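You operate a simulated robot arm through the tools that you are given. There is no shell and no other tool. Be economical: measure what you need, move in short steps, check, and stop when the job is done.

Carry out the task below with a simulated robot arm. There is one attempt and no reset: what you move stays moved.

Task
Sweep the spilt soil off the oak table and tip it into the steel tub.
Fine: sweep it into the soil pan with the soil brush, put brush and pan back, then stand the white pot on its saucer.

The check looks at the end state, three seconds after you hand in, the way a careful person would. Anything else that was tipped, shoved, dropped, spilled or broken makes it a failure.

Robot
A 7-joint arm with a two-finger parallel gripper, fixed in place. Base frame: the origin is at the foot of the arm, x ahead of it, y to its left, z up; the work surface is at about z = 40. Lengths are in cm, angles in rad, forces in N, time in s.
With the tool pointing down near the work surface it reaches from about 32 to 74 cm from the base axis. Its first joint turns from -2.007 to 2.007 rad. Payload 3.91 kg.
Tool frame: the origin (TCP) lies between the finger pads and is the grasp point; the fingertips stand 3 cm ahead of it; z points along the fingers, y is the line along which they close. The gripper opens to 11 cm. The fingers are 2 cm wide and 1 cm thick; the gripper's body (4.8 by 11.2 cm) begins 5.5 cm behind the TCP.
Orientation is told as [roll, pitch, yaw] about the base's x, y, z axes, in that order, counted from this pose: with the fingers straight down and closing along the base's y, the tool's x points along the base's -x, its y along +y and its z along -z.

Tools
- The arm moves only by the tool servo_tool. Its arguments are lists of equal length, an entry for each row: "offset": the shift along the tool's x, y, z in cm, a list of three; "rot": the turn, a rotation vector about the tool's x, y, z in rad, a list of three; "claw": the gripper command, from -1 (fully open) to 1 (shut), values between in proportion. In form: {"offset": [[x, y, z], ...], "rot": [[rx, ry, rz], ...], "claw": [claw, ...]}. A call has 1 to 12 rows; each row shifts and turns the commanded pose from where the row before left it, along the tool's axes as they then stand. A row lasts 0.2 s, in which the tool goes at most 5 cm and 0.15 rad; a call with a longer step from one row to the next is refused whole, and so is a gripper value outside its range. A pose out of reach is approached as far as the arm can. The call stops where the force on the tool passes 40 N (or 10 N more than at its start, if that is more) or the arm is blocked; 0.2 s more then pass. The fingers move at their own pace (about 10.8 cm/s each) and stop on an object; they squeeze with about 32 N. The grip force told is the motor's: it shows also when the fingers shut on nothing. Time passes only in rows, and 0.2 s behind the last, so rows that do not move let the fingers close. It gives the time, the measured TCP pose, the force on the tool (base axes), the opening and the grip force at its end, in the units of the frame above (readings bear some noise).
- Cameras (640 x 400 px; columns grow to the right, rows downward): "scene" is fixed at [23.37, -65.57, 105.06]; the picture's right is [0.98, -0.18, 0.00], its down [-0.06, -0.35, -0.93] and it looks along [0.16, 0.92, -0.36] (base axes); focal length 327 px, centre (320, 200). "wrist" rides on the gripper at [-3.6, 0, -5.7] in the tool frame; the picture's right is [0.00, -1.00, 0.00], its down [0.97, 0.00, -0.24] and it looks along [0.24, 0.00, 0.97] (tool axes); focal length 218 px, centre (320, 200). There is no depth. A picture from a camera that has moved, and an enlarged one, comes with that camera's place and axes in the base frame and with its lens. The place of the scene camera against the robot may be out by one fixed shift of up to 2.5 cm in any direction.
- snapshot(camera): a new picture of that camera. The clock stands still meanwhile.
- move_column(by): slides the trunk up (or, below 0, down) by that many cm; the arm rides with it, the base frame stays. It gives what a move gives, with no picture.
- close_up(camera, box): a new picture of the part [left, top, right, bottom] of that camera's present view, enlarged. The clock stands still meanwhile.
- sign_off(): hands the job in; it is judged then, once.

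Go step by step. Nothing tells you positions but the pictures and the camera data: compare them with the known pose of the tool, close in by small moves and look again before you grip or let go. The budget is 120 turns and 64 pictures, counting those below and the enlarged ones. Unless the task says otherwise, let go and move clear before handing in, and close with one line.

The tools are called after "Emit:" by a JSON object that holds its "method" and its "body". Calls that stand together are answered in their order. servo_tool: Moves the arm, as the interface text tells. Its arguments: {"type":"object","properties":{"offset":{"type":"array","items":{"type":"array","items":{"type":"number"}}},"rot":{"type":"array","items":{"type":"array","items":{"type":"number"}}},"claw":{"type":"array","items":{"type":"number"}}},"required":["offset","rot","claw"]} The other tools are called the same way: move_column (by) slides the trunk up or down; snapshot (camera) takes a picture; close_up (camera, box) takes an enlarged picture of a part of a camera's view; sign_off () hands the job in.

At the start:

```text
clock: 0.0
ee_pos: [37.57, 19.89, 84.13]
orientation: [-0.001, -0.001, 0.001]
ft_force: [0.6, -0.3, -0.2]
finger_gap: 10.99
gripper_force: 0.1
trunk travel left (down, up): [-37.5, 61.5]
```

scene: 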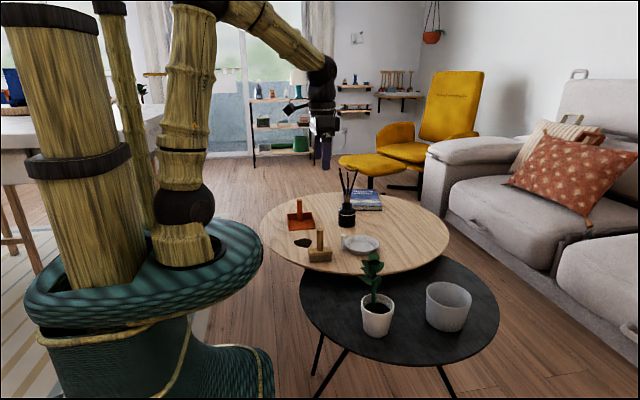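
wrist: 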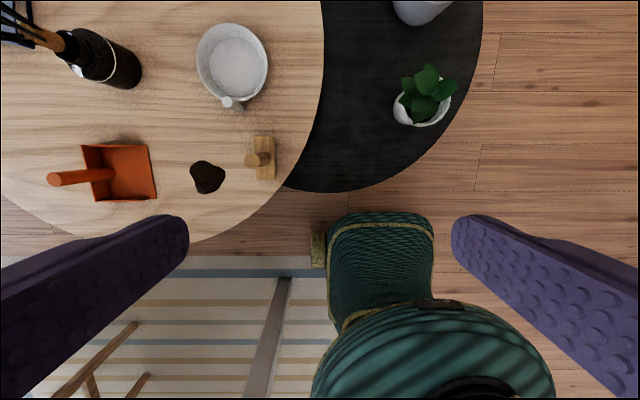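

I see the soil, brush, pan and a white dish on the oak table, and the potted plant and tub on the dark one. I'll enlarge these before planning.

Emit:
{"method": "close_up", "body": {"camera": "scene", "box": [250, 160, 410, 280]}}

Emit:
{"method": "close_up", "body": {"camera": "scene", "box": [300, 240, 500, 365]}}

Emit:
{"method": "close_up", "body": {"camera": "wrist", "box": [20, 0, 340, 200]}}

```text
3.33 times, centred on (330, 220) of scene
camera zoom: at [23.37, -65.57, 105.06], right [0.98, -0.18, 0.0], down [-0.06, -0.35, -0.93], along [0.16, 0.92, -0.36], focal length 1089 px, centre (287, 133)
```

zoom: 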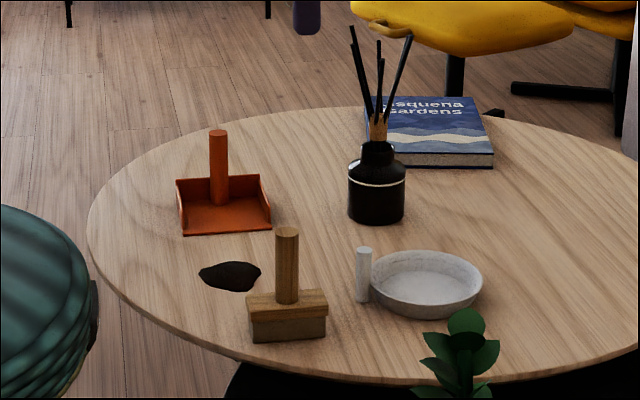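

```text
3.20 times, centred on (400, 302) of scene
camera zoom: at [23.37, -65.57, 105.06], right [0.98, -0.18, 0.0], down [-0.06, -0.35, -0.93], along [0.16, 0.92, -0.36], focal length 1046 px, centre (64, -128)
```

zoom: 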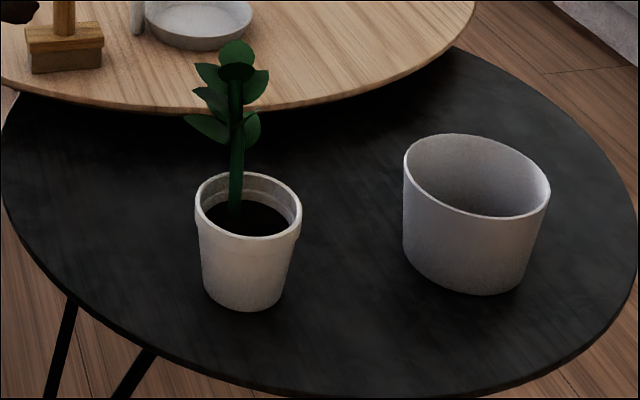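

```text
2.00 times, centred on (180, 100) of wrist
camera zoom: at [41.17, 19.86, 89.82], right [0.0, -1.0, 0.0], down [-0.97, 0.0, 0.24], along [-0.24, 0.0, -0.97], focal length 436 px, centre (600, 400)
```

zoom: 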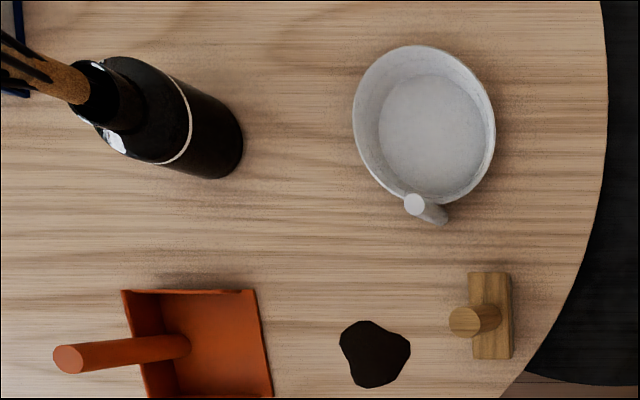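

The saucer, brush and pan each have an upright post, and soil lies between brush and pan along y. I'll move above the brush and soil and look again to fix the heights.

Emit:
{"method": "servo_tool", "body": {"offset": [[0, 4.5, 2], [0, 4.5, 2], [0, 4, 4], [0, 3, 4], [0, 0, 0]], "rot": [[0, 0, 0], [0, 0, 0], [0, 0, 0], [0, 0, 0], [0, 0, 0]], "claw": [-1, -1, -1, -1, -1]}}

Emit:
{"method": "snapshot", "body": {"camera": "wrist"}}

```text
refused: row 3 steps farther than a row can; nothing moved
```

```text
58 pictures are left
camera wrist: at [41.17, 19.86, 89.82], right [0.0, -1.0, 0.0], down [-0.97, 0.0, 0.24], along [-0.24, 0.0, -0.97], focal length 218 px, centre (320, 200)
```

wrist: 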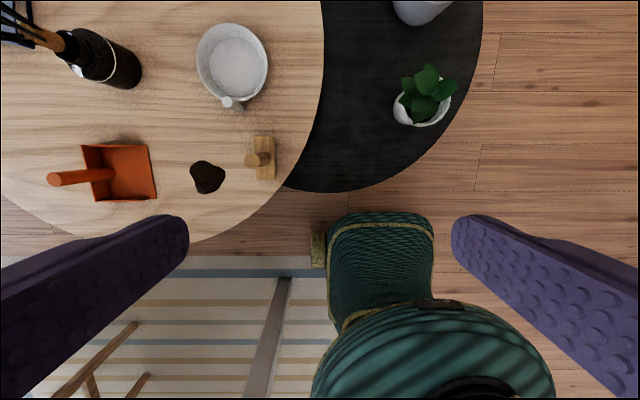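

The step was too long, so nothing moved. I'll repeat it with shorter rows.

Emit:
{"method": "servo_tool", "body": {"offset": [[0, 4, 2.5], [0, 4, 2.5], [0, 4, 2.5], [0, 3, 2.5], [0, 0, 0]], "rot": [[0, 0, 0], [0, 0, 0], [0, 0, 0], [0, 0, 0], [0, 0, 0]], "claw": [-1, -1, -1, -1, -1]}}

Emit:
{"method": "snapshot", "body": {"camera": "wrist"}}

```text
clock: 1.2
ee_pos: [37.65, 34.95, 73.81]
orientation: [-0.001, -0.001, 0.001]
ft_force: [-0.3, 1.2, 0.2]
finger_gap: 11.0
gripper_force: 0.1
trunk travel left (down, up): [-37.5, 61.5]
```

```text
57 pictures are left
camera wrist: at [41.14, 34.94, 79.61], right [0.0, -1.0, 0.0], down [-0.97, 0.0, 0.24], along [-0.24, 0.0, -0.97], focal length 218 px, centre (320, 200)
```

wrist: 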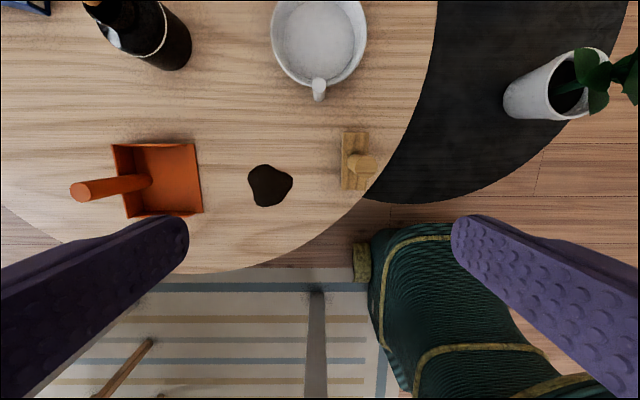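

Oak top comes out at about z=45; soil near (35,43), brush near (39,30), pan mouth at y≈54. I'll look at details.

Emit:
{"method": "close_up", "body": {"camera": "wrist", "box": [100, 120, 228, 220]}}

Emit:
{"method": "close_up", "body": {"camera": "wrist", "box": [240, 110, 400, 210]}}

Emit:
{"method": "close_up", "body": {"camera": "scene", "box": [280, 195, 344, 270]}}

```text
4.00 times, centred on (164, 170) of wrist
camera zoom: at [41.14, 34.94, 79.61], right [0.0, -1.0, 0.0], down [-0.97, 0.0, 0.24], along [-0.24, 0.0, -0.97], focal length 873 px, centre (944, 320)
```

zoom: 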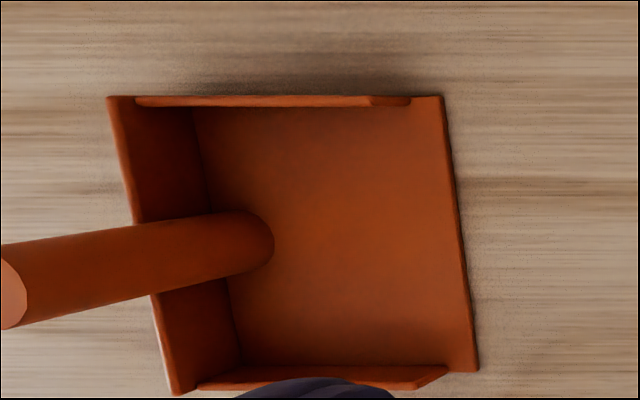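

```text
4.00 times, centred on (320, 160) of wrist
camera zoom: at [41.14, 34.94, 79.61], right [0.0, -1.0, 0.0], down [-0.97, 0.0, 0.24], along [-0.24, 0.0, -0.97], focal length 873 px, centre (320, 360)
```

zoom: 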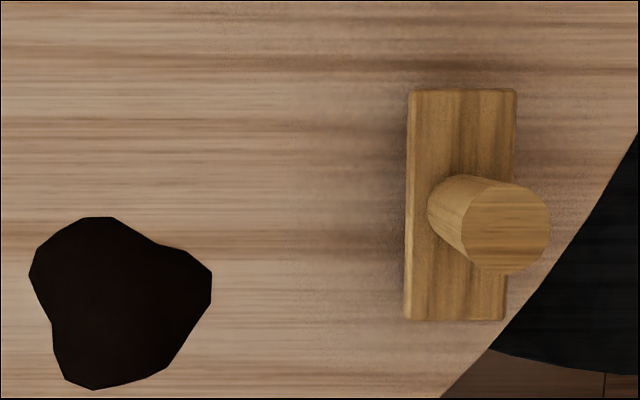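

```text
5.33 times, centred on (312, 232) of scene
camera zoom: at [23.37, -65.57, 105.06], right [0.98, -0.18, 0.0], down [-0.06, -0.35, -0.93], along [0.16, 0.92, -0.36], focal length 1743 px, centre (363, 27)
```

zoom: 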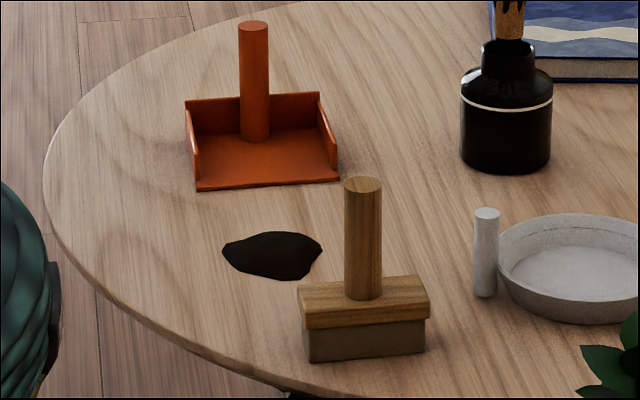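

The brush post is about 2.4 cm thick near (39.0, 30.0) with its top near z=56. I'll descend partway above it and check.

Emit:
{"method": "servo_tool", "body": {"offset": [[-0.7, -2.5, 2.5], [-0.65, -2.45, 2.5], [0, 0, 3], [0, 0, 2], [0, 0, 0]], "rot": [[0, 0, 0], [0, 0, 0], [0, 0, 0], [0, 0, 0], [0, 0, 0]], "claw": [-0.4, -0.4, -0.4, -0.4, -0.4]}}

Emit:
{"method": "snapshot", "body": {"camera": "wrist"}}

```text
clock: 2.4
ee_pos: [38.82, 29.91, 63.82]
orientation: [-0.002, 0.0, -0.001]
ft_force: [0.4, -1.2, -0.2]
finger_gap: 7.72
gripper_force: 0.1
trunk travel left (down, up): [-37.5, 61.5]
```

```text
53 pictures are left
camera wrist: at [42.45, 29.95, 69.66], right [0.0, -1.0, 0.0], down [-0.97, 0.0, 0.24], along [-0.24, 0.0, -0.97], focal length 218 px, centre (320, 200)
```

wrist: 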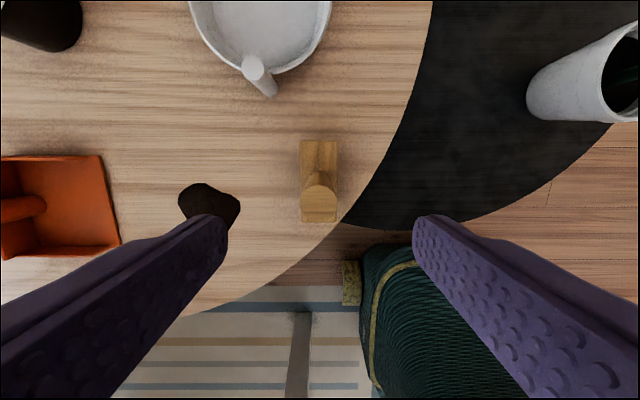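

Emit:
{"method": "close_up", "body": {"camera": "wrist", "box": [270, 130, 370, 230]}}

```text
4.00 times, centred on (320, 180) of wrist
camera zoom: at [42.45, 29.95, 69.66], right [0.0, -1.0, 0.0], down [-0.97, 0.0, 0.24], along [-0.24, 0.0, -0.97], focal length 873 px, centre (320, 280)
```

zoom: 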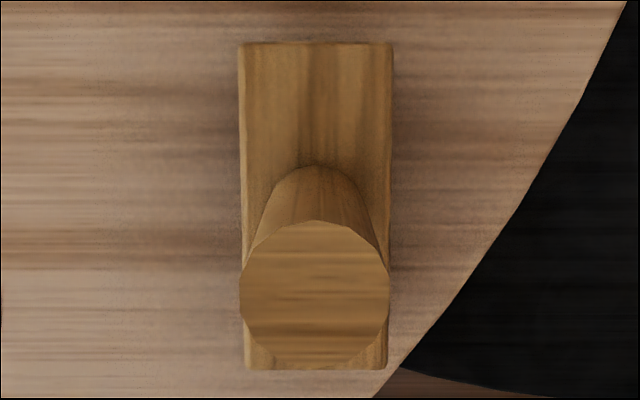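

Post centre is about (39.15, 29.98), top about z=57. Lowering to z≈55 and closing.

Emit:
{"method": "servo_tool", "body": {"offset": [[-0.35, 0.05, 3], [0, 0, 3], [0, 0, 2.8], [0, 0, 0], [0, 0, 0], [0, 0, 0], [0, 0, 0], [0, 0, 0]], "rot": [[0, 0, 0], [0, 0, 0], [0, 0, 0], [0, 0, 0], [0, 0, 0], [0, 0, 0], [0, 0, 0], [0, 0, 0]], "claw": [-0.4, -0.4, -0.4, -0.4, 0.3, 1, 1, 1]}}

Emit:
{"method": "close_up", "body": {"camera": "scene", "box": [250, 160, 410, 280]}}

```text
clock: 4.2
ee_pos: [39.25, 29.96, 55.32]
orientation: [-0.002, -0.001, 0.0]
ft_force: [0.7, 0.2, -0.2]
finger_gap: 2.34
gripper_force: 31.7
trunk travel left (down, up): [-37.5, 61.5]
```

```text
3.33 times, centred on (330, 220) of scene
camera zoom: at [23.37, -65.57, 105.06], right [0.98, -0.18, 0.0], down [-0.06, -0.35, -0.93], along [0.16, 0.92, -0.36], focal length 1089 px, centre (287, 133)
```

zoom: 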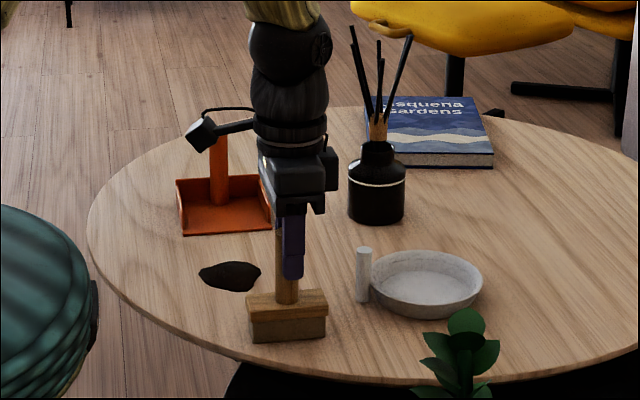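

Brush is held. I lift it slightly, line it up with the soil at x≈34.9, and set it down again.

Emit:
{"method": "servo_tool", "body": {"offset": [[0, 0, -1.0], [2, 0, 0], [2.35, 0, 0], [0, 3, 0], [0, 0, 0.9], [0, 0, 0]], "rot": [[0, 0, 0], [0, 0, 0], [0, 0, 0], [0, 0, 0], [0, 0, 0], [0, 0, 0]], "claw": [1, 1, 1, 1, 1, 1]}}

Emit:
{"method": "snapshot", "body": {"camera": "wrist"}}

```text
clock: 5.6
ee_pos: [34.91, 33.03, 55.2]
orientation: [-0.002, 0.0, -0.002]
ft_force: [1.0, 0.4, -1.3]
finger_gap: 2.32
gripper_force: 32.3
trunk travel left (down, up): [-37.5, 61.5]
```

```text
50 pictures are left
camera wrist: at [38.44, 32.99, 60.96], right [0.0, -1.0, 0.0], down [-0.97, 0.0, 0.24], along [-0.24, 0.0, -0.97], focal length 218 px, centre (320, 200)
```

wrist: 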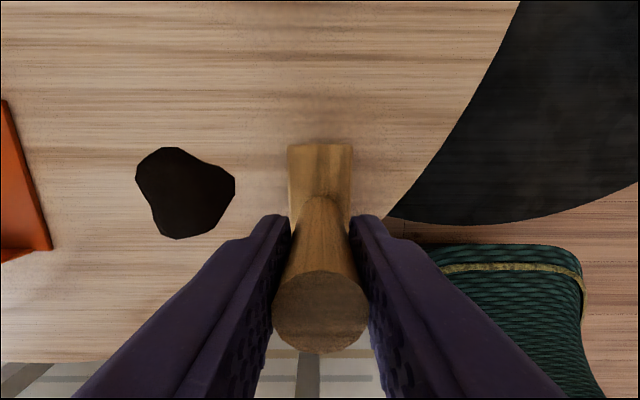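

Alignment is good. I press lightly and sweep into the soil a little, then look at how it behaves.

Emit:
{"method": "servo_tool", "body": {"offset": [[0, 0, 0.1], [0, 1.5, 0], [0, 1.5, 0], [0, 1.5, 0], [0, 1.5, 0], [0, 1.5, 0], [0, 1.5, 0]], "rot": [[0, 0, 0], [0, 0, 0], [0, 0, 0], [0, 0, 0], [0, 0, 0], [0, 0, 0], [0, 0, 0]], "claw": [1, 1, 1, 1, 1, 1, 1]}}

Emit:
{"method": "snapshot", "body": {"camera": "wrist"}}

```text
clock: 7.2
ee_pos: [35.02, 41.94, 55.28]
orientation: [-0.001, 0.0, -0.002]
ft_force: [-0.1, -0.5, 1.5]
finger_gap: 2.34
gripper_force: 31.3
trunk travel left (down, up): [-37.5, 61.5]
```

```text
49 pictures are left
camera wrist: at [38.5, 41.99, 60.96], right [0.0, -1.0, 0.0], down [-0.97, 0.0, 0.24], along [-0.24, 0.0, -0.97], focal length 218 px, centre (320, 200)
```

wrist: 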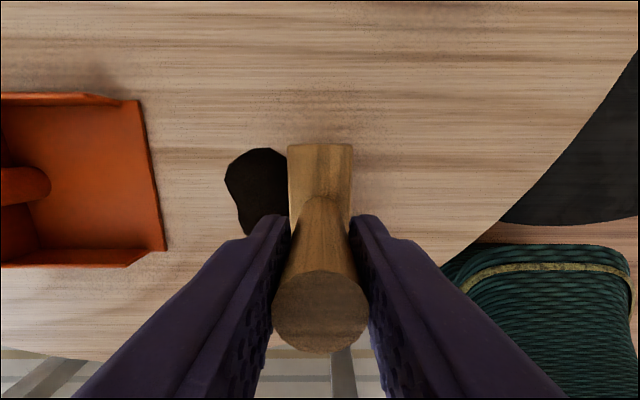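

The soil moves ahead of the brush. I continue towards the pan, drifting slightly to its centre line at x≈35.8.

Emit:
{"method": "servo_tool", "body": {"offset": [[-0.2, 1.2, 0], [-0.2, 1.2, 0], [-0.1, 1.2, 0], [-0.1, 1.2, 0], [-0.1, 1.2, 0]], "rot": [[0, 0, 0], [0, 0, 0], [0, 0, 0], [0, 0, 0], [0, 0, 0]], "claw": [1, 1, 1, 1, 1]}}

Emit:
{"method": "snapshot", "body": {"camera": "wrist"}}

Emit:
{"method": "close_up", "body": {"camera": "scene", "box": [280, 190, 344, 270]}}

```text
clock: 8.4
ee_pos: [35.69, 47.78, 55.32]
orientation: [-0.001, 0.002, -0.002]
ft_force: [-0.4, 0.0, -1.7]
finger_gap: 2.34
gripper_force: 31.5
trunk travel left (down, up): [-37.5, 61.5]
```

```text
48 pictures are left
camera wrist: at [39.18, 47.9, 60.98], right [0.0, -1.0, 0.0], down [-0.97, 0.0, 0.24], along [-0.24, 0.0, -0.97], focal length 218 px, centre (320, 200)
```

wrist: 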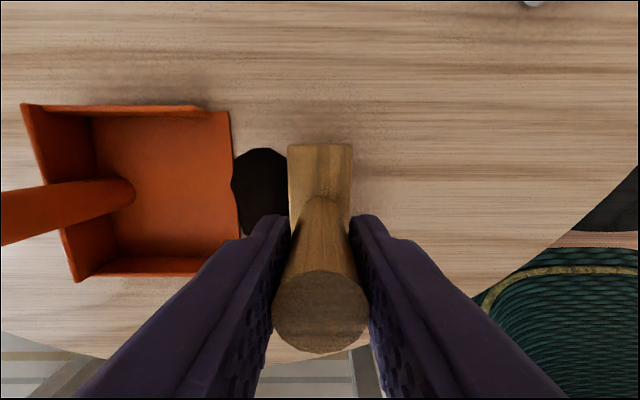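

```text
5.00 times, centred on (312, 230) of scene
camera zoom: at [23.37, -65.57, 105.06], right [0.98, -0.18, 0.0], down [-0.06, -0.35, -0.93], along [0.16, 0.92, -0.36], focal length 1634 px, centre (360, 50)
```

zoom: 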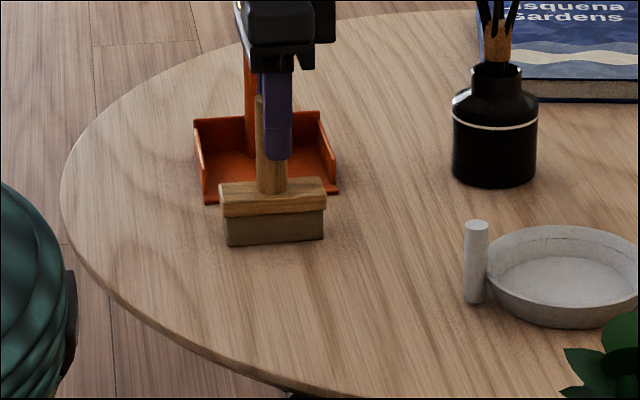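

The soil is now at the pan's lip and the pan has not moved. I push on gently.

Emit:
{"method": "servo_tool", "body": {"offset": [[0, 0.8, 0], [0, 0.8, 0], [0, 0.8, 0], [0, 0.8, 0], [0, 0.6, 0]], "rot": [[0, 0, 0], [0, 0, 0], [0, 0, 0], [0, 0, 0], [0, 0, 0]], "claw": [1, 1, 1, 1, 1]}}

Emit:
{"method": "snapshot", "body": {"camera": "wrist"}}

```text
clock: 9.6
ee_pos: [35.77, 51.57, 55.25]
orientation: [-0.001, -0.002, 0.0]
ft_force: [0.0, -3.5, 8.3]
finger_gap: 2.35
gripper_force: 31.5
trunk travel left (down, up): [-37.5, 61.5]
```

```text
46 pictures are left
camera wrist: at [39.25, 51.73, 60.96], right [0.0, -1.0, 0.0], down [-0.97, 0.0, 0.24], along [-0.24, 0.0, -0.97], focal length 218 px, centre (320, 200)
```

wrist: 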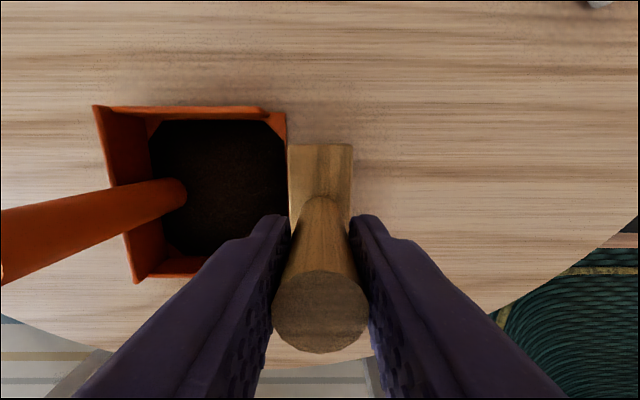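

The soil is in the pan and the pan hasn't shifted. I back off, lift the brush and carry it back to its place at (39.2, 30.0).

Emit:
{"method": "servo_tool", "body": {"offset": [[0, -1, 0], [0, 0, -3], [-1, -4, 0], [-1, -4, 0], [-1, -4, 0], [-0.45, -4, 0], [0, -4.7, 0], [0, 0, 1.5], [0, 0, 1.3], [0, 0, 0]], "rot": [[0, 0, 0], [0, 0, 0], [0, 0, 0], [0, 0, 0], [0, 0, 0], [0, 0, 0], [0, 0, 0], [0, 0, 0], [0, 0, 0], [0, 0, 0]], "claw": [1, 1, 1, 1, 1, 1, 1, 1, 1, 1]}}

Emit:
{"method": "snapshot", "body": {"camera": "wrist"}}

```text
clock: 11.8
ee_pos: [39.16, 30.05, 55.42]
orientation: [-0.002, 0.001, 0.001]
ft_force: [0.0, -0.4, -0.5]
finger_gap: 2.33
gripper_force: 31.8
trunk travel left (down, up): [-37.5, 61.5]
```

```text
45 pictures are left
camera wrist: at [42.72, 30.06, 61.15], right [0.0, -1.0, 0.0], down [-0.97, 0.0, 0.24], along [-0.24, 0.0, -0.97], focal length 218 px, centre (320, 200)
```

wrist: 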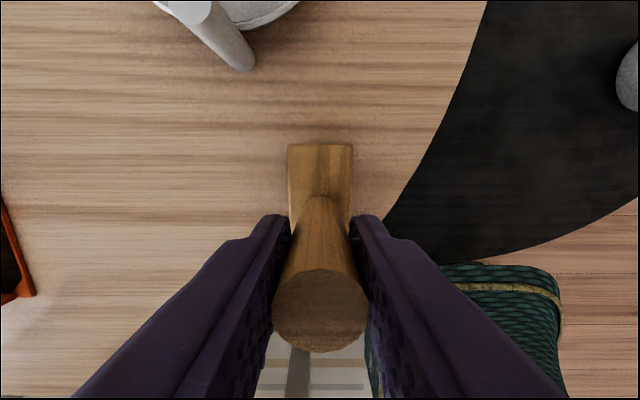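

The table is clean. I set the brush down, release, and rise.

Emit:
{"method": "servo_tool", "body": {"offset": [[0, 0, 0.12], [0, 0, 0], [0, 0, 0], [0, 0, 0], [0, 0, -2], [0, 0, -4], [0, 0, -5], [0, 0, -5], [0, 0, 0]], "rot": [[0, 0, 0], [0, 0, 0], [0, 0, 0], [0, 0, 0], [0, 0, 0], [0, 0, 0], [0, 0, 0], [0, 0, 0], [0, 0, 0]], "claw": [1, 0.2, -0.4, -0.4, -0.4, -0.4, -0.4, -0.4, -0.4]}}

Emit:
{"method": "snapshot", "body": {"camera": "wrist"}}

```text
clock: 13.8
ee_pos: [39.09, 30.17, 71.18]
orientation: [-0.001, 0.0, 0.0]
ft_force: [0.7, -0.4, -0.1]
finger_gap: 7.71
gripper_force: 0.1
trunk travel left (down, up): [-37.5, 61.5]
```

```text
44 pictures are left
camera wrist: at [42.73, 30.11, 76.87], right [0.0, -1.0, 0.0], down [-0.97, 0.0, 0.24], along [-0.24, 0.0, -0.97], focal length 218 px, centre (320, 200)
```

wrist: 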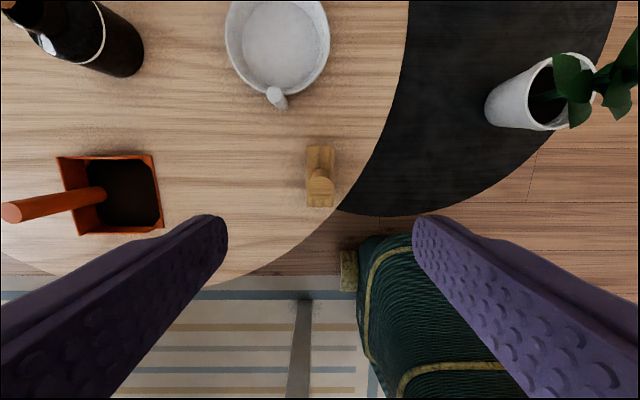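

Brush is back in place. Before taking the pan I look over the dark table to locate the tub and the pot.

Emit:
{"method": "servo_tool", "body": {"offset": [[-2, -3.5, -2.5], [-2, -3.5, -2.5], [-2, -3.5, -2.5], [-2, -3.5, -2.5], [-2, -3.5, -2.5], [-2, -3, -1], [0, 0, 0]], "rot": [[0, 0, 0], [0, 0, 0], [0, 0, 0], [0, 0, 0], [0, 0, 0], [0, 0, 0], [0, 0, 0]], "claw": [-0.4, -0.4, -0.4, -0.4, -0.4, -0.4, -0.4]}}

Emit:
{"method": "snapshot", "body": {"camera": "wrist"}}

```text
clock: 15.4
ee_pos: [51.17, 9.37, 84.85]
orientation: [-0.001, -0.002, 0.001]
ft_force: [0.2, 0.2, 0.3]
finger_gap: 7.72
gripper_force: 0.0
trunk travel left (down, up): [-37.5, 61.5]
```

```text
43 pictures are left
camera wrist: at [54.7, 9.42, 90.59], right [0.0, -1.0, 0.0], down [-0.97, 0.0, 0.24], along [-0.24, 0.0, -0.97], focal length 218 px, centre (320, 200)
```

wrist: 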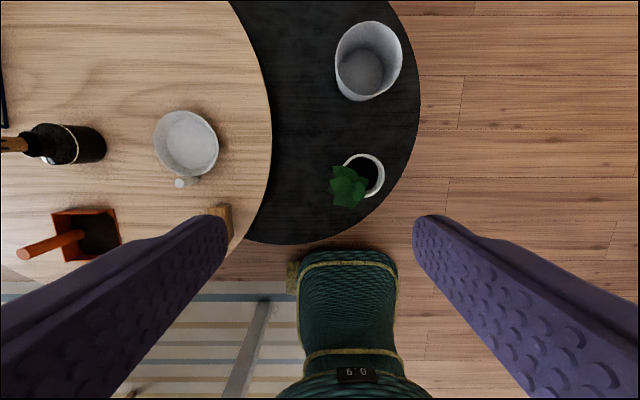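

Emit:
{"method": "servo_tool", "body": {"offset": [[-1.5, -1, 4], [-1.5, -1, 4], [-1.5, -1, 4], [-1.5, -1, 4], [0, 0, 0]], "rot": [[0, 0, 0], [0, 0, 0], [0, 0, 0], [0, 0, 0], [0, 0, 0]], "claw": [-0.4, -0.4, -0.4, -0.4, -0.4]}}

Emit:
{"method": "snapshot", "body": {"camera": "wrist"}}

```text
clock: 16.6
ee_pos: [57.29, 5.44, 68.74]
orientation: [-0.001, -0.001, 0.001]
ft_force: [0.0, 0.2, -0.8]
finger_gap: 7.71
gripper_force: 0.1
trunk travel left (down, up): [-37.5, 61.5]
```

```text
42 pictures are left
camera wrist: at [60.83, 5.44, 74.55], right [0.0, -1.0, 0.0], down [-0.97, 0.0, 0.24], along [-0.24, 0.0, -0.97], focal length 218 px, centre (320, 200)
```

wrist: 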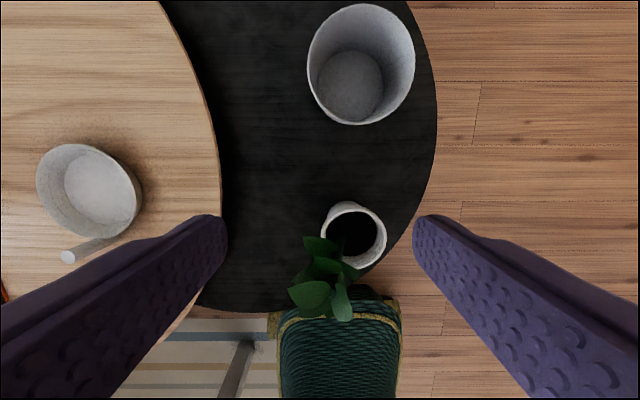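

Tub centre is about (69.2, 1.0) with rim z≈49, and the plant pot about (49.3, 1.0), so I'll later tip from the -y side to avoid the plant. Now I go to the pan's post.

Emit:
{"method": "servo_tool", "body": {"offset": [[3, 2, -3], [3, 2, -3], [4, 2, -1], [4, 2, 0], [4, 2, 0], [3, 3.5, 0], [0, 4.5, 0], [0, 4.5, 0], [0, 4.5, 0], [0, 4.5, 0], [0, 4.5, 0], [0, 4.5, 0]], "rot": [[0, 0, 0], [0, 0, 0], [0, 0, 0], [0, 0, 0], [0, 0, 0], [0, 0, 0], [0, 0, 0], [0, 0, 0], [0, 0, 0], [0, 0, 0], [0, 0, 0], [0, 0, 0]], "claw": [-0.4, -0.4, -0.4, -0.4, -0.4, -0.4, -0.4, -0.4, -0.4, -0.4, -0.4, -0.4]}}

Emit:
{"method": "servo_tool", "body": {"offset": [[0, 4.5, 0], [0, 4.5, 1], [0.3, 4.5, 3], [0, 3, 3], [0, 0, 3], [0, 0, 0]], "rot": [[0, 0, 0], [0, 0, 0], [0, 0, 0], [0, 0, 0], [0, 0, 0], [0, 0, 0]], "claw": [-0.4, -0.4, -0.4, -0.4, -0.4, -0.4]}}

Emit:
{"method": "snapshot", "body": {"camera": "wrist"}}

```text
clock: 19.2
ee_pos: [36.02, 45.75, 75.73]
orientation: [-0.002, 0.0, -0.001]
ft_force: [-0.1, 0.3, -0.2]
finger_gap: 7.69
gripper_force: 0.1
trunk travel left (down, up): [-37.5, 61.5]
```

```text
refused: row 3 steps farther than a row can; nothing moved
```

```text
41 pictures are left
camera wrist: at [39.7, 45.78, 81.52], right [0.0, -1.0, 0.0], down [-0.97, 0.0, 0.24], along [-0.24, 0.0, -0.97], focal length 218 px, centre (320, 200)
```

wrist: 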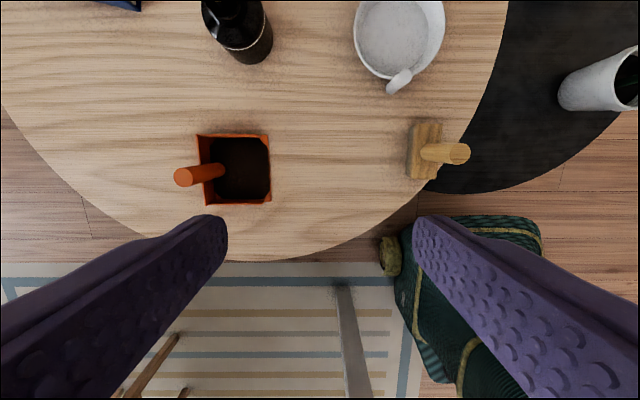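

Emit:
{"method": "servo_tool", "body": {"offset": [[0, 4.5, 0], [0, 4.5, 1], [0.1, 4, 2.5], [0, 3.3, 3], [0, 0, 3], [0, 0, 3], [0, 0, 0]], "rot": [[0, 0, 0], [0, 0, 0], [0, 0, 0], [0, 0, 0], [0, 0, 0], [0, 0, 0], [0, 0, 0]], "claw": [-0.4, -0.4, -0.4, -0.4, -0.4, -0.4, -0.4]}}

Emit:
{"method": "close_up", "body": {"camera": "wrist", "box": [240, 120, 400, 220]}}

```text
clock: 20.8
ee_pos: [35.96, 62.26, 63.29]
orientation: [-0.001, 0.0, 0.001]
ft_force: [-0.4, -0.3, 0.0]
finger_gap: 7.72
gripper_force: 0.1
trunk travel left (down, up): [-37.5, 61.5]
```

```text
4.00 times, centred on (320, 170) of wrist
camera zoom: at [39.57, 62.27, 68.98], right [0.0, -1.0, 0.0], down [-0.97, 0.0, 0.24], along [-0.24, 0.0, -0.97], focal length 873 px, centre (320, 320)
```

zoom: 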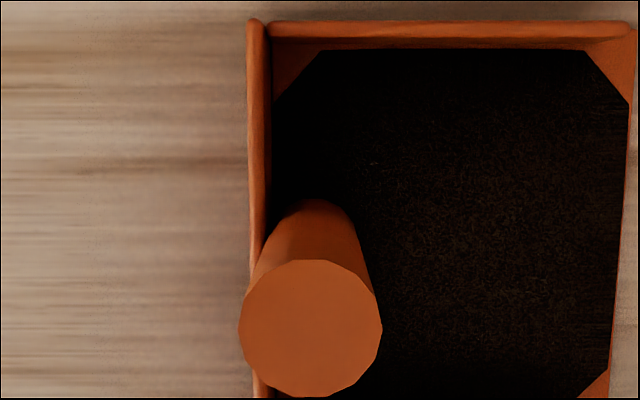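

The post centre is about (36.2, 62.4), top about z=55.5. I lower to z≈53.6 and grip.

Emit:
{"method": "servo_tool", "body": {"offset": [[-0.2, 0.15, 3], [0, 0, 3], [0, 0, 2.5], [0, 0, 1.2], [0, 0, 0], [0, 0, 0], [0, 0, 0], [0, 0, 0]], "rot": [[0, 0, 0], [0, 0, 0], [0, 0, 0], [0, 0, 0], [0, 0, 0], [0, 0, 0], [0, 0, 0], [0, 0, 0]], "claw": [-0.4, -0.4, -0.4, -0.4, 0.3, 1, 1, 1]}}

Emit:
{"method": "snapshot", "body": {"camera": "wrist"}}

```text
clock: 22.6
ee_pos: [36.32, 62.42, 53.53]
orientation: [-0.001, 0.0, 0.0]
ft_force: [0.0, 1.2, 0.3]
finger_gap: 2.36
gripper_force: 32.1
trunk travel left (down, up): [-37.5, 61.5]
```

```text
39 pictures are left
camera wrist: at [39.88, 62.42, 59.26], right [0.0, -1.0, 0.0], down [-0.97, 0.0, 0.24], along [-0.24, 0.0, -0.97], focal length 218 px, centre (320, 200)
```

wrist: 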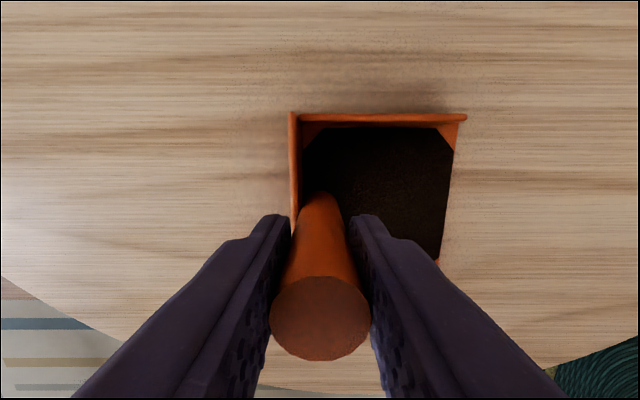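

Gripped. I lift the pan level and steadily.

Emit:
{"method": "servo_tool", "body": {"offset": [[0, 0, -1], [0, 0, -2], [0, 0, -3], [0, 0, -3], [0, 0, -3], [0, 0, -3], [0, 0, -3], [0, 0, -3], [0, 0, -3], [0, 0, 0]], "rot": [[0, 0, 0], [0, 0, 0], [0, 0, 0], [0, 0, 0], [0, 0, 0], [0, 0, 0], [0, 0, 0], [0, 0, 0], [0, 0, 0], [0, 0, 0]], "claw": [1, 1, 1, 1, 1, 1, 1, 1, 1, 1]}}

Emit:
{"method": "snapshot", "body": {"camera": "wrist"}}

```text
clock: 24.8
ee_pos: [35.6, 60.92, 76.95]
orientation: [-0.004, 0.0, 0.001]
ft_force: [-0.8, -0.7, -0.8]
finger_gap: 2.33
gripper_force: 31.9
out of reach, approached as far as the arm can: row 7, 8, 9
trunk travel left (down, up): [-37.5, 61.5]
```

```text
38 pictures are left
camera wrist: at [39.17, 60.93, 82.77], right [0.0, -1.0, 0.0], down [-0.97, 0.0, 0.24], along [-0.24, 0.0, -0.97], focal length 218 px, centre (320, 200)
```

wrist: 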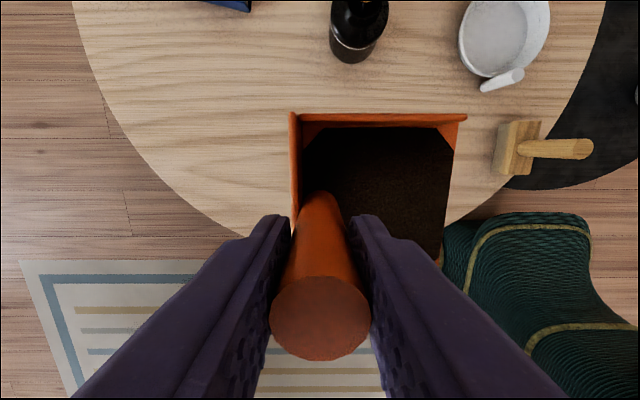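

The pan hangs level with the soil inside. I carry it along -y, clear of the bottle, and up a little with the trunk if needed.

Emit:
{"method": "servo_tool", "body": {"offset": [[0, -2.5, 0], [0, -4, 0], [0, -4.2, 0], [0, -4.2, 0], [0, -4.2, 0], [-1, -4.2, 0], [-1, -4.2, 0], [-1, -4.2, 0], [-2, -4.2, 0], [-2, -4.2, 0], [-2, -4, 0], [-2, -2, 0]], "rot": [[0, 0, 0], [0, 0, 0], [0, 0, 0], [0, 0, 0], [0, 0, 0], [0, 0, 0], [0, 0, 0], [0, 0, 0], [0, 0, 0], [0, 0, 0], [0, 0, 0], [0, 0, 0]], "claw": [1, 1, 1, 1, 1, 1, 1, 1, 1, 1, 1, 1]}}

```text
clock: 27.4
ee_pos: [46.45, 15.07, 77.42]
orientation: [-0.002, 0.0, 0.0]
ft_force: [-0.3, 0.0, -1.9]
finger_gap: 2.33
gripper_force: 31.7
trunk travel left (down, up): [-37.5, 61.5]
```

Emit:
{"method": "servo_tool", "body": {"offset": [[-3, 0, 0], [-4, 0, 0], [-4, -0.5, 0], [-4, -1, 2], [-4, -1.2, 3], [-3.5, -1.5, 3], [-1.2, -1.5, 3], [0, 0, 0]], "rot": [[0, 0, 0], [0, 0, 0], [0, 0, 0], [0, 0, 0], [0, 0, 0], [0, 0, 0], [0, 0, 0], [0, 0, 0]], "claw": [1, 1, 1, 1, 1, 1, 1, 1]}}

Emit:
{"method": "snapshot", "body": {"camera": "wrist"}}

Emit:
{"method": "snapshot", "body": {"camera": "scene"}}

```text
refused: row 5 steps farther than a row can; nothing moved
```

```text
37 pictures are left
camera wrist: at [50.1, 15.0, 83.17], right [0.0, -1.0, 0.0], down [-0.97, 0.0, 0.24], along [-0.24, 0.0, -0.97], focal length 218 px, centre (320, 200)
```

wrist: 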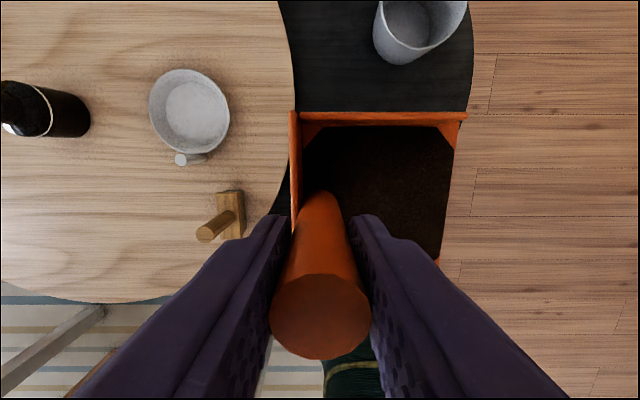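

```text
36 pictures are left
```

scene: 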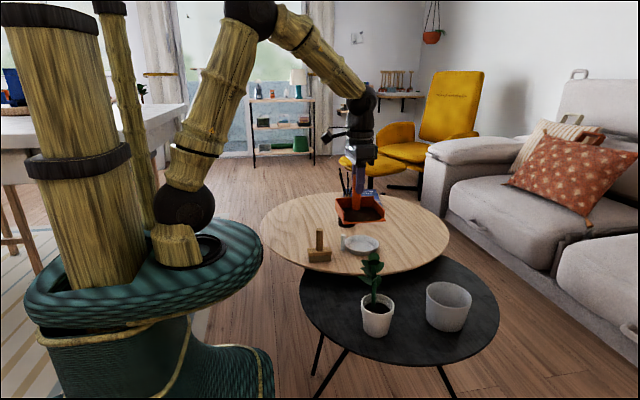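

Emit:
{"method": "servo_tool", "body": {"offset": [[-3, 0, 0], [-4, 0, 0], [-4, -0.5, 0], [-4, -1, 2], [-3.5, -1.2, 2.5], [-3, -1.5, 3], [-1.5, -1.5, 3.5], [0, 0, 0]], "rot": [[0, 0, 0], [0, 0, 0], [0, 0, 0], [0, 0, 0], [0, 0, 0], [0, 0, 0], [0, 0, 0], [0, 0, 0]], "claw": [1, 1, 1, 1, 1, 1, 1, 1]}}

Emit:
{"method": "snapshot", "body": {"camera": "wrist"}}

Emit:
{"method": "close_up", "body": {"camera": "scene", "box": [300, 160, 540, 340]}}

```text
clock: 29.2
ee_pos: [69.63, 9.03, 66.28]
orientation: [-0.001, 0.001, -0.002]
ft_force: [-0.3, -0.6, -1.0]
finger_gap: 2.35
gripper_force: 32.7
trunk travel left (down, up): [-37.5, 61.5]
```

```text
35 pictures are left
camera wrist: at [73.16, 9.05, 71.99], right [0.0, -1.0, 0.0], down [-0.97, 0.0, 0.24], along [-0.24, 0.0, -0.97], focal length 218 px, centre (320, 200)
```

wrist: 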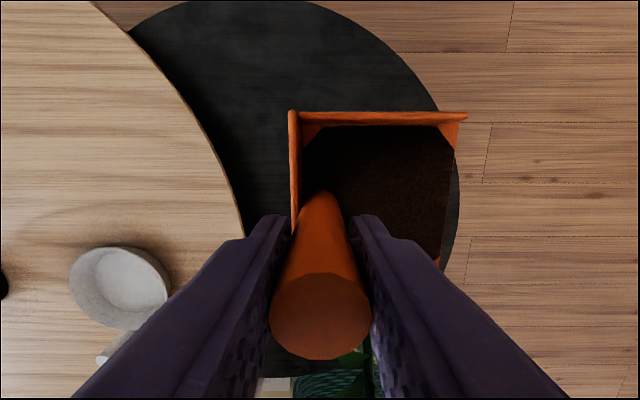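

```text
2.22 times, centred on (420, 250) of scene
camera zoom: at [23.37, -65.57, 105.06], right [0.98, -0.18, 0.0], down [-0.06, -0.35, -0.93], along [0.16, 0.92, -0.36], focal length 726 px, centre (98, 89)
```

zoom: 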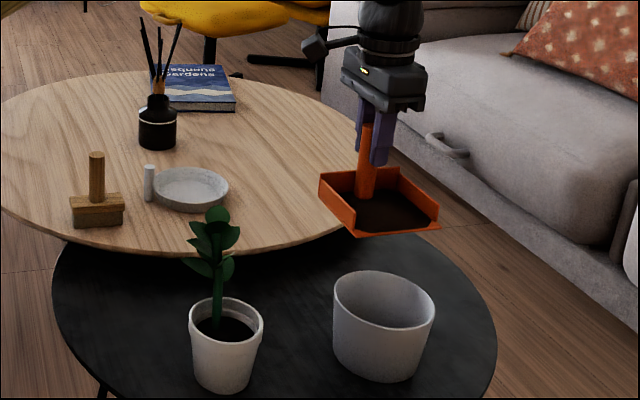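

The pan mouth is over the tub, and scene geometry agrees. I yaw by 20° and settle so the lip sits over the tub's centre, ~4 cm above the rim.

Emit:
{"method": "servo_tool", "body": {"offset": [[-0.8, -0.1, 1.6], [-0.8, -0.1, 1.6], [-0.75, -0.15, 1.6], [0, 0, 0], [0, 0, 0]], "rot": [[0, 0, 0], [0, 0, 0], [0, 0, 0.12], [0, 0, 0.12], [0, 0, 0.11]], "claw": [1, 1, 1, 1, 1]}}

Emit:
{"method": "close_up", "body": {"camera": "scene", "box": [360, 200, 520, 340]}}

```text
clock: 30.4
ee_pos: [71.75, 8.71, 61.3]
orientation: [-0.002, 0.0, -0.353]
ft_force: [-0.2, -0.2, -1.6]
finger_gap: 2.36
gripper_force: 32.1
trunk travel left (down, up): [-37.5, 61.5]
```

```text
2.86 times, centred on (440, 270) of scene
camera zoom: at [23.37, -65.57, 105.06], right [0.98, -0.18, 0.0], down [-0.06, -0.35, -0.93], along [0.16, 0.92, -0.36], focal length 934 px, centre (-23, 0)
```

zoom: 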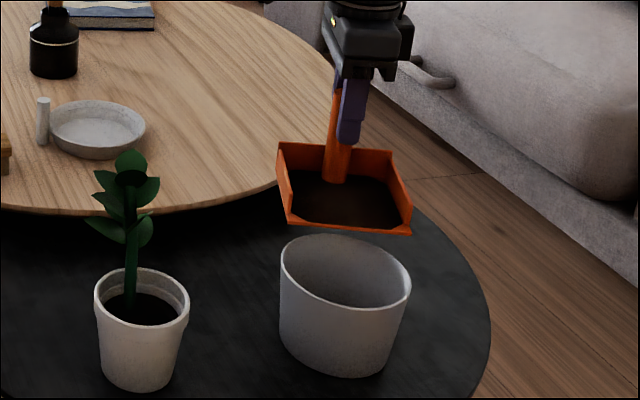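

Alignment matches. I tip about the lip in a first stage.

Emit:
{"method": "servo_tool", "body": {"offset": [[0, -1.316, -1.118], [0, -1.316, -1.118], [0, -1.316, -1.118], [0, -1.316, -1.118]], "rot": [[-0.15, 0, 0], [-0.15, 0, 0], [-0.15, 0, 0], [-0.15, 0, 0]], "claw": [1, 1, 1, 1]}}

Emit:
{"method": "close_up", "body": {"camera": "scene", "box": [360, 180, 520, 340]}}

```text
clock: 31.4
ee_pos: [69.75, 3.13, 64.54]
orientation: [0.601, -0.002, -0.35]
ft_force: [0.7, 0.5, -1.5]
finger_gap: 2.35
gripper_force: 31.6
trunk travel left (down, up): [-37.5, 61.5]
```

```text
2.50 times, centred on (440, 260) of scene
camera zoom: at [23.37, -65.57, 105.06], right [0.98, -0.18, 0.0], down [-0.06, -0.35, -0.93], along [0.16, 0.92, -0.36], focal length 817 px, centre (20, 50)
```

zoom: 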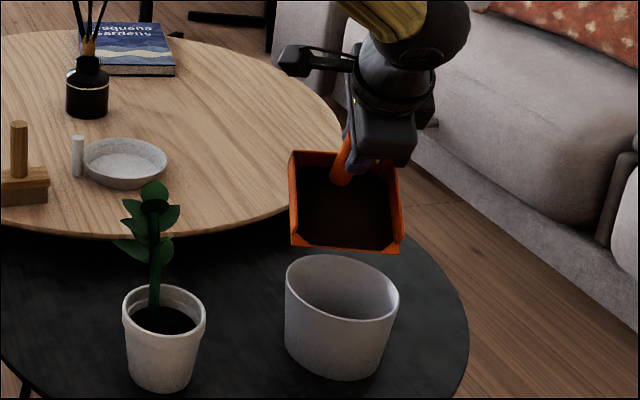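

Emit:
{"method": "servo_tool", "body": {"offset": [[0, -1.316, -1.118], [0, -1.316, -1.118], [0, -1.316, -1.118], [0, -1.316, -1.118], [0, 0, 0], [0, 0, 0]], "rot": [[-0.15, 0, 0], [-0.15, 0, 0], [-0.15, 0, 0], [-0.15, 0, 0], [0, 0, 0], [0, 0, 0]], "claw": [1, 1, 1, 1, 1, 1]}}

Emit:
{"method": "close_up", "body": {"camera": "scene", "box": [360, 180, 520, 340]}}

```text
clock: 32.8
ee_pos: [67.36, -3.36, 63.49]
orientation: [1.2, -0.001, -0.351]
ft_force: [-0.2, 0.5, -2.2]
finger_gap: 2.33
gripper_force: 32.1
trunk travel left (down, up): [-37.5, 61.5]
```

```text
2.50 times, centred on (440, 260) of scene
camera zoom: at [23.37, -65.57, 105.06], right [0.98, -0.18, 0.0], down [-0.06, -0.35, -0.93], along [0.16, 0.92, -0.36], focal length 817 px, centre (20, 50)
```

zoom: 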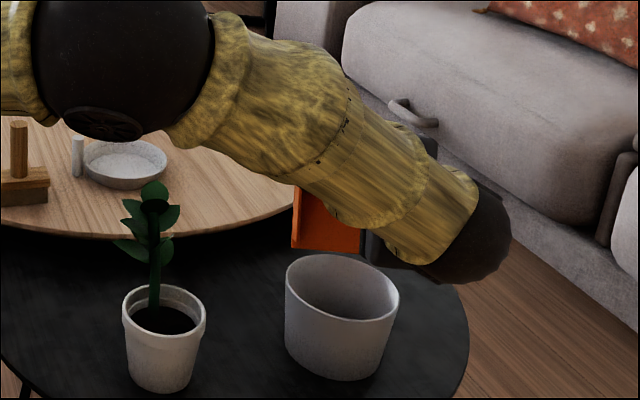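

Emit:
{"method": "snapshot", "body": {"camera": "wrist"}}

```text
30 pictures are left
camera wrist: at [68.89, -9.67, 65.73], right [-0.12, -0.34, -0.93], down [-0.99, 0.12, 0.09], along [0.09, 0.93, -0.35], focal length 218 px, centre (320, 200)
```

wrist: 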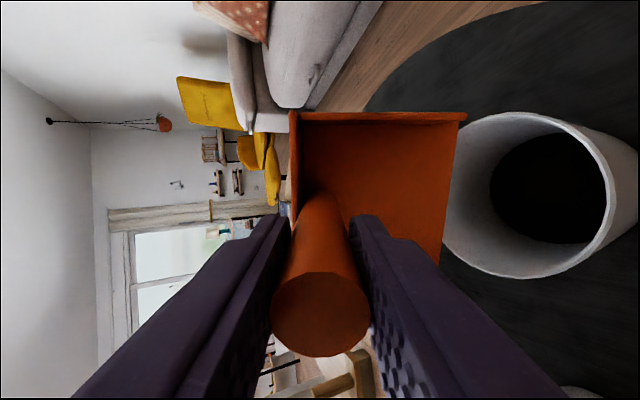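

The pan is empty and the soil lies in the tub. I reverse the tilt and lift away.

Emit:
{"method": "servo_tool", "body": {"offset": [[0, 1.134, 1.302], [0, 1.134, 1.302], [0, 1.134, 1.302], [0, 1.134, 1.302], [0, 1.134, 1.302], [0, 1.134, 1.302], [0, 1.134, 1.302], [0, 1.134, 1.302], [0, 0, 0]], "rot": [[0.15, 0, 0], [0.15, 0, 0], [0.15, 0, 0], [0.15, 0, 0], [0.15, 0, 0], [0.15, 0, 0], [0.15, 0, 0], [0.15, 0, 0], [0, 0, 0]], "claw": [1, 1, 1, 1, 1, 1, 1, 1, 1]}}

Emit:
{"method": "servo_tool", "body": {"offset": [[0, 0, -1.6], [0, 0, -1.6], [0, 0, -1.6], [0, 0, 0]], "rot": [[0, 0, -0.12], [0, 0, -0.12], [0, 0, -0.11], [0, 0, 0]], "claw": [1, 1, 1, 1]}}

```text
clock: 34.8
ee_pos: [71.89, 8.56, 61.31]
orientation: [-0.005, -0.002, -0.351]
ft_force: [0.3, 0.0, -1.9]
finger_gap: 2.32
gripper_force: 32.8
trunk travel left (down, up): [-37.5, 61.5]
```

```text
clock: 35.8
ee_pos: [71.91, 8.79, 66.11]
orientation: [-0.002, -0.001, -0.001]
ft_force: [0.4, 0.5, -1.5]
finger_gap: 2.33
gripper_force: 31.8
trunk travel left (down, up): [-37.5, 61.5]
```

Emit:
{"method": "servo_tool", "body": {"offset": [[2, 1.5, -3.3], [3, 1.5, -3], [3.5, 1.2, -2.5], [4, 1, -2.3], [4, 0.5, 0], [4, 0.5, 0], [4, 0, 0], [1, 2, 0]], "rot": [[0, 0, 0], [0, 0, 0], [0, 0, 0], [0, 0, 0], [0, 0, 0], [0, 0, 0], [0, 0, 0], [0, 0, 0]], "claw": [1, 1, 1, 1, 1, 1, 1, 1]}}

Emit:
{"method": "servo_tool", "body": {"offset": [[2, 4.2, 0], [2, 4.2, 0], [2, 4.2, 0], [2, 4.2, 0], [1, 4.2, 0], [1, 4.2, 0], [0, 4.2, 0], [0, 4.2, 1], [0, 4.2, 1], [0, 4, 1], [0, 2, 2], [0, 0, 0]], "rot": [[0, 0, 0], [0, 0, 0], [0, 0, 0], [0, 0, 0], [0, 0, 0], [0, 0, 0], [0, 0, 0], [0, 0, 0], [0, 0, 0], [0, 0, 0], [0, 0, 0], [0, 0, 0]], "claw": [1, 1, 1, 1, 1, 1, 1, 1, 1, 1, 1, 1]}}

```text
clock: 37.6
ee_pos: [46.48, 17.07, 77.31]
orientation: [-0.002, -0.001, 0.0]
ft_force: [0.6, 0.0, -0.6]
finger_gap: 2.34
gripper_force: 31.8
trunk travel left (down, up): [-37.5, 61.5]
```

```text
clock: 40.2
ee_pos: [36.0, 60.66, 72.2]
orientation: [-0.002, 0.0, -0.001]
ft_force: [0.3, 0.6, -0.7]
finger_gap: 2.32
gripper_force: 32.3
trunk travel left (down, up): [-37.5, 61.5]
```

Now back above the pan's place; I lower it to just above the table.

Emit:
{"method": "servo_tool", "body": {"offset": [[-0.3, 1.75, 2], [0, 0, 4], [0, 0, 4], [0, 0, 4], [0, 0, 3], [0, 0, 1.2], [0, 0, 0]], "rot": [[0, 0, 0], [0, 0, 0], [0, 0, 0], [0, 0, 0], [0, 0, 0], [0, 0, 0], [0, 0, 0]], "claw": [1, 1, 1, 1, 1, 1, 1]}}

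Emit:
{"method": "snapshot", "body": {"camera": "wrist"}}

```text
clock: 41.8
ee_pos: [36.62, 62.37, 54.09]
orientation: [-0.001, 0.001, 0.0]
ft_force: [-0.2, 0.6, -1.7]
finger_gap: 2.34
gripper_force: 32.2
trunk travel left (down, up): [-37.5, 61.5]
```

```text
29 pictures are left
camera wrist: at [40.21, 62.4, 59.8], right [0.0, -1.0, 0.0], down [-0.97, 0.0, 0.24], along [-0.24, 0.0, -0.97], focal length 218 px, centre (320, 200)
```

wrist: 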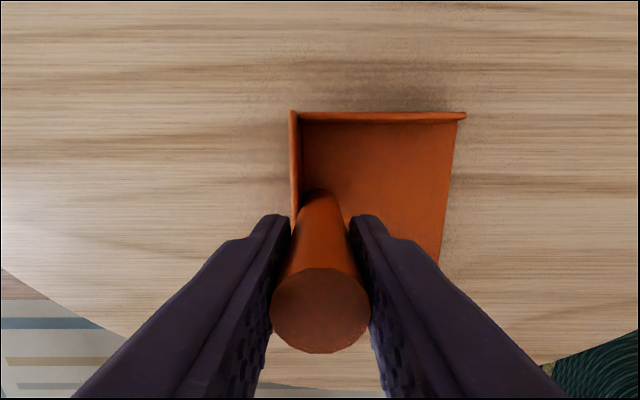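

Emit:
{"method": "servo_tool", "body": {"offset": [[0.3, 0, 0.3], [0, 0, 0.22], [0, 0, 0], [0, 0, 0], [0, 0, 0], [0, 0, 0], [0, 0, -2], [0, 0, -4], [0, 0, -4], [0, 0, -4], [0, 0, -4], [0, 0, 0]], "rot": [[0, 0, 0], [0, 0, 0], [0, 0, 0], [0, 0, 0], [0, 0, 0], [0, 0, 0], [0, 0, 0], [0, 0, 0], [0, 0, 0], [0, 0, 0], [0, 0, 0], [0, 0, 0]], "claw": [1, 1, 1, 0.2, -0.4, -0.4, -0.4, -0.4, -0.4, -0.4, -0.4, -0.4]}}

Emit:
{"method": "snapshot", "body": {"camera": "wrist"}}

```text
clock: 44.4
ee_pos: [36.18, 62.03, 71.36]
orientation: [-0.001, 0.0, 0.0]
ft_force: [0.4, 0.4, 0.7]
finger_gap: 7.7
gripper_force: 0.0
out of reach, approached as far as the arm can: row 11
trunk travel left (down, up): [-37.5, 61.5]
```

```text
28 pictures are left
camera wrist: at [39.73, 62.02, 77.14], right [0.0, -1.0, 0.0], down [-0.97, 0.0, 0.24], along [-0.24, 0.0, -0.97], focal length 218 px, centre (320, 200)
```

wrist: 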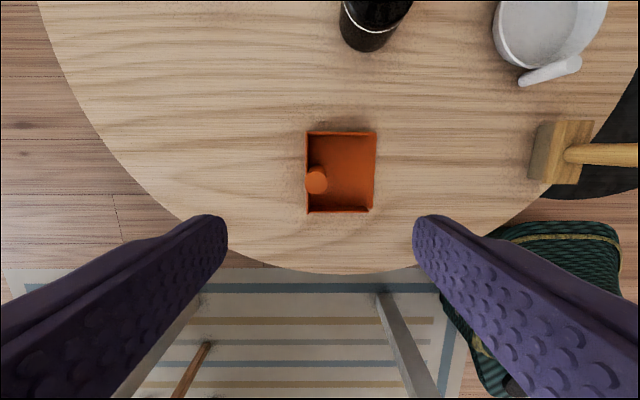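

The pan is back. Next is the pot; first I take a precise look at the saucer from above.

Emit:
{"method": "servo_tool", "body": {"offset": [[0, -4, 0], [0, -4.5, 0], [0, -4.5, 0], [-2, -4, 0], [-3, -3.5, 0], [-3.5, -3, 0], [-3.5, -2, 0], [0, 0, 0]], "rot": [[0, 0, 0], [0, 0, 0], [0, 0, 0], [0, 0, 0], [0, 0, 0], [0, 0, 0], [0, 0, 0], [0, 0, 0]], "claw": [-1, -1, -1, -1, -1, -1, -1, -1]}}

Emit:
{"method": "snapshot", "body": {"camera": "wrist"}}

```text
clock: 46.2
ee_pos: [48.31, 36.48, 71.46]
orientation: [-0.001, 0.0, 0.0]
ft_force: [-0.7, -0.2, 1.0]
finger_gap: 10.99
gripper_force: 0.1
trunk travel left (down, up): [-37.5, 61.5]
```

```text
27 pictures are left
camera wrist: at [51.8, 36.56, 77.27], right [0.0, -1.0, 0.0], down [-0.97, 0.0, 0.24], along [-0.24, 0.0, -0.97], focal length 218 px, centre (320, 200)
```

wrist: 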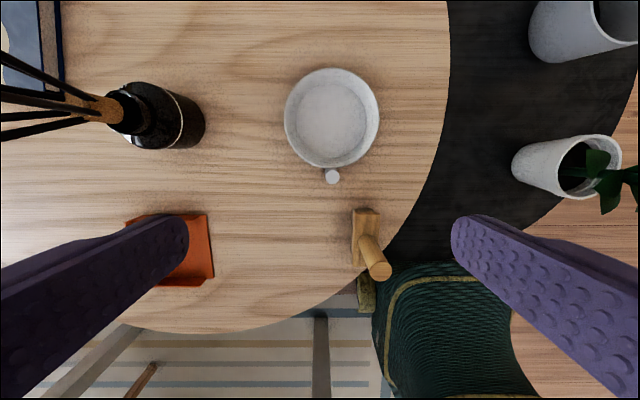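

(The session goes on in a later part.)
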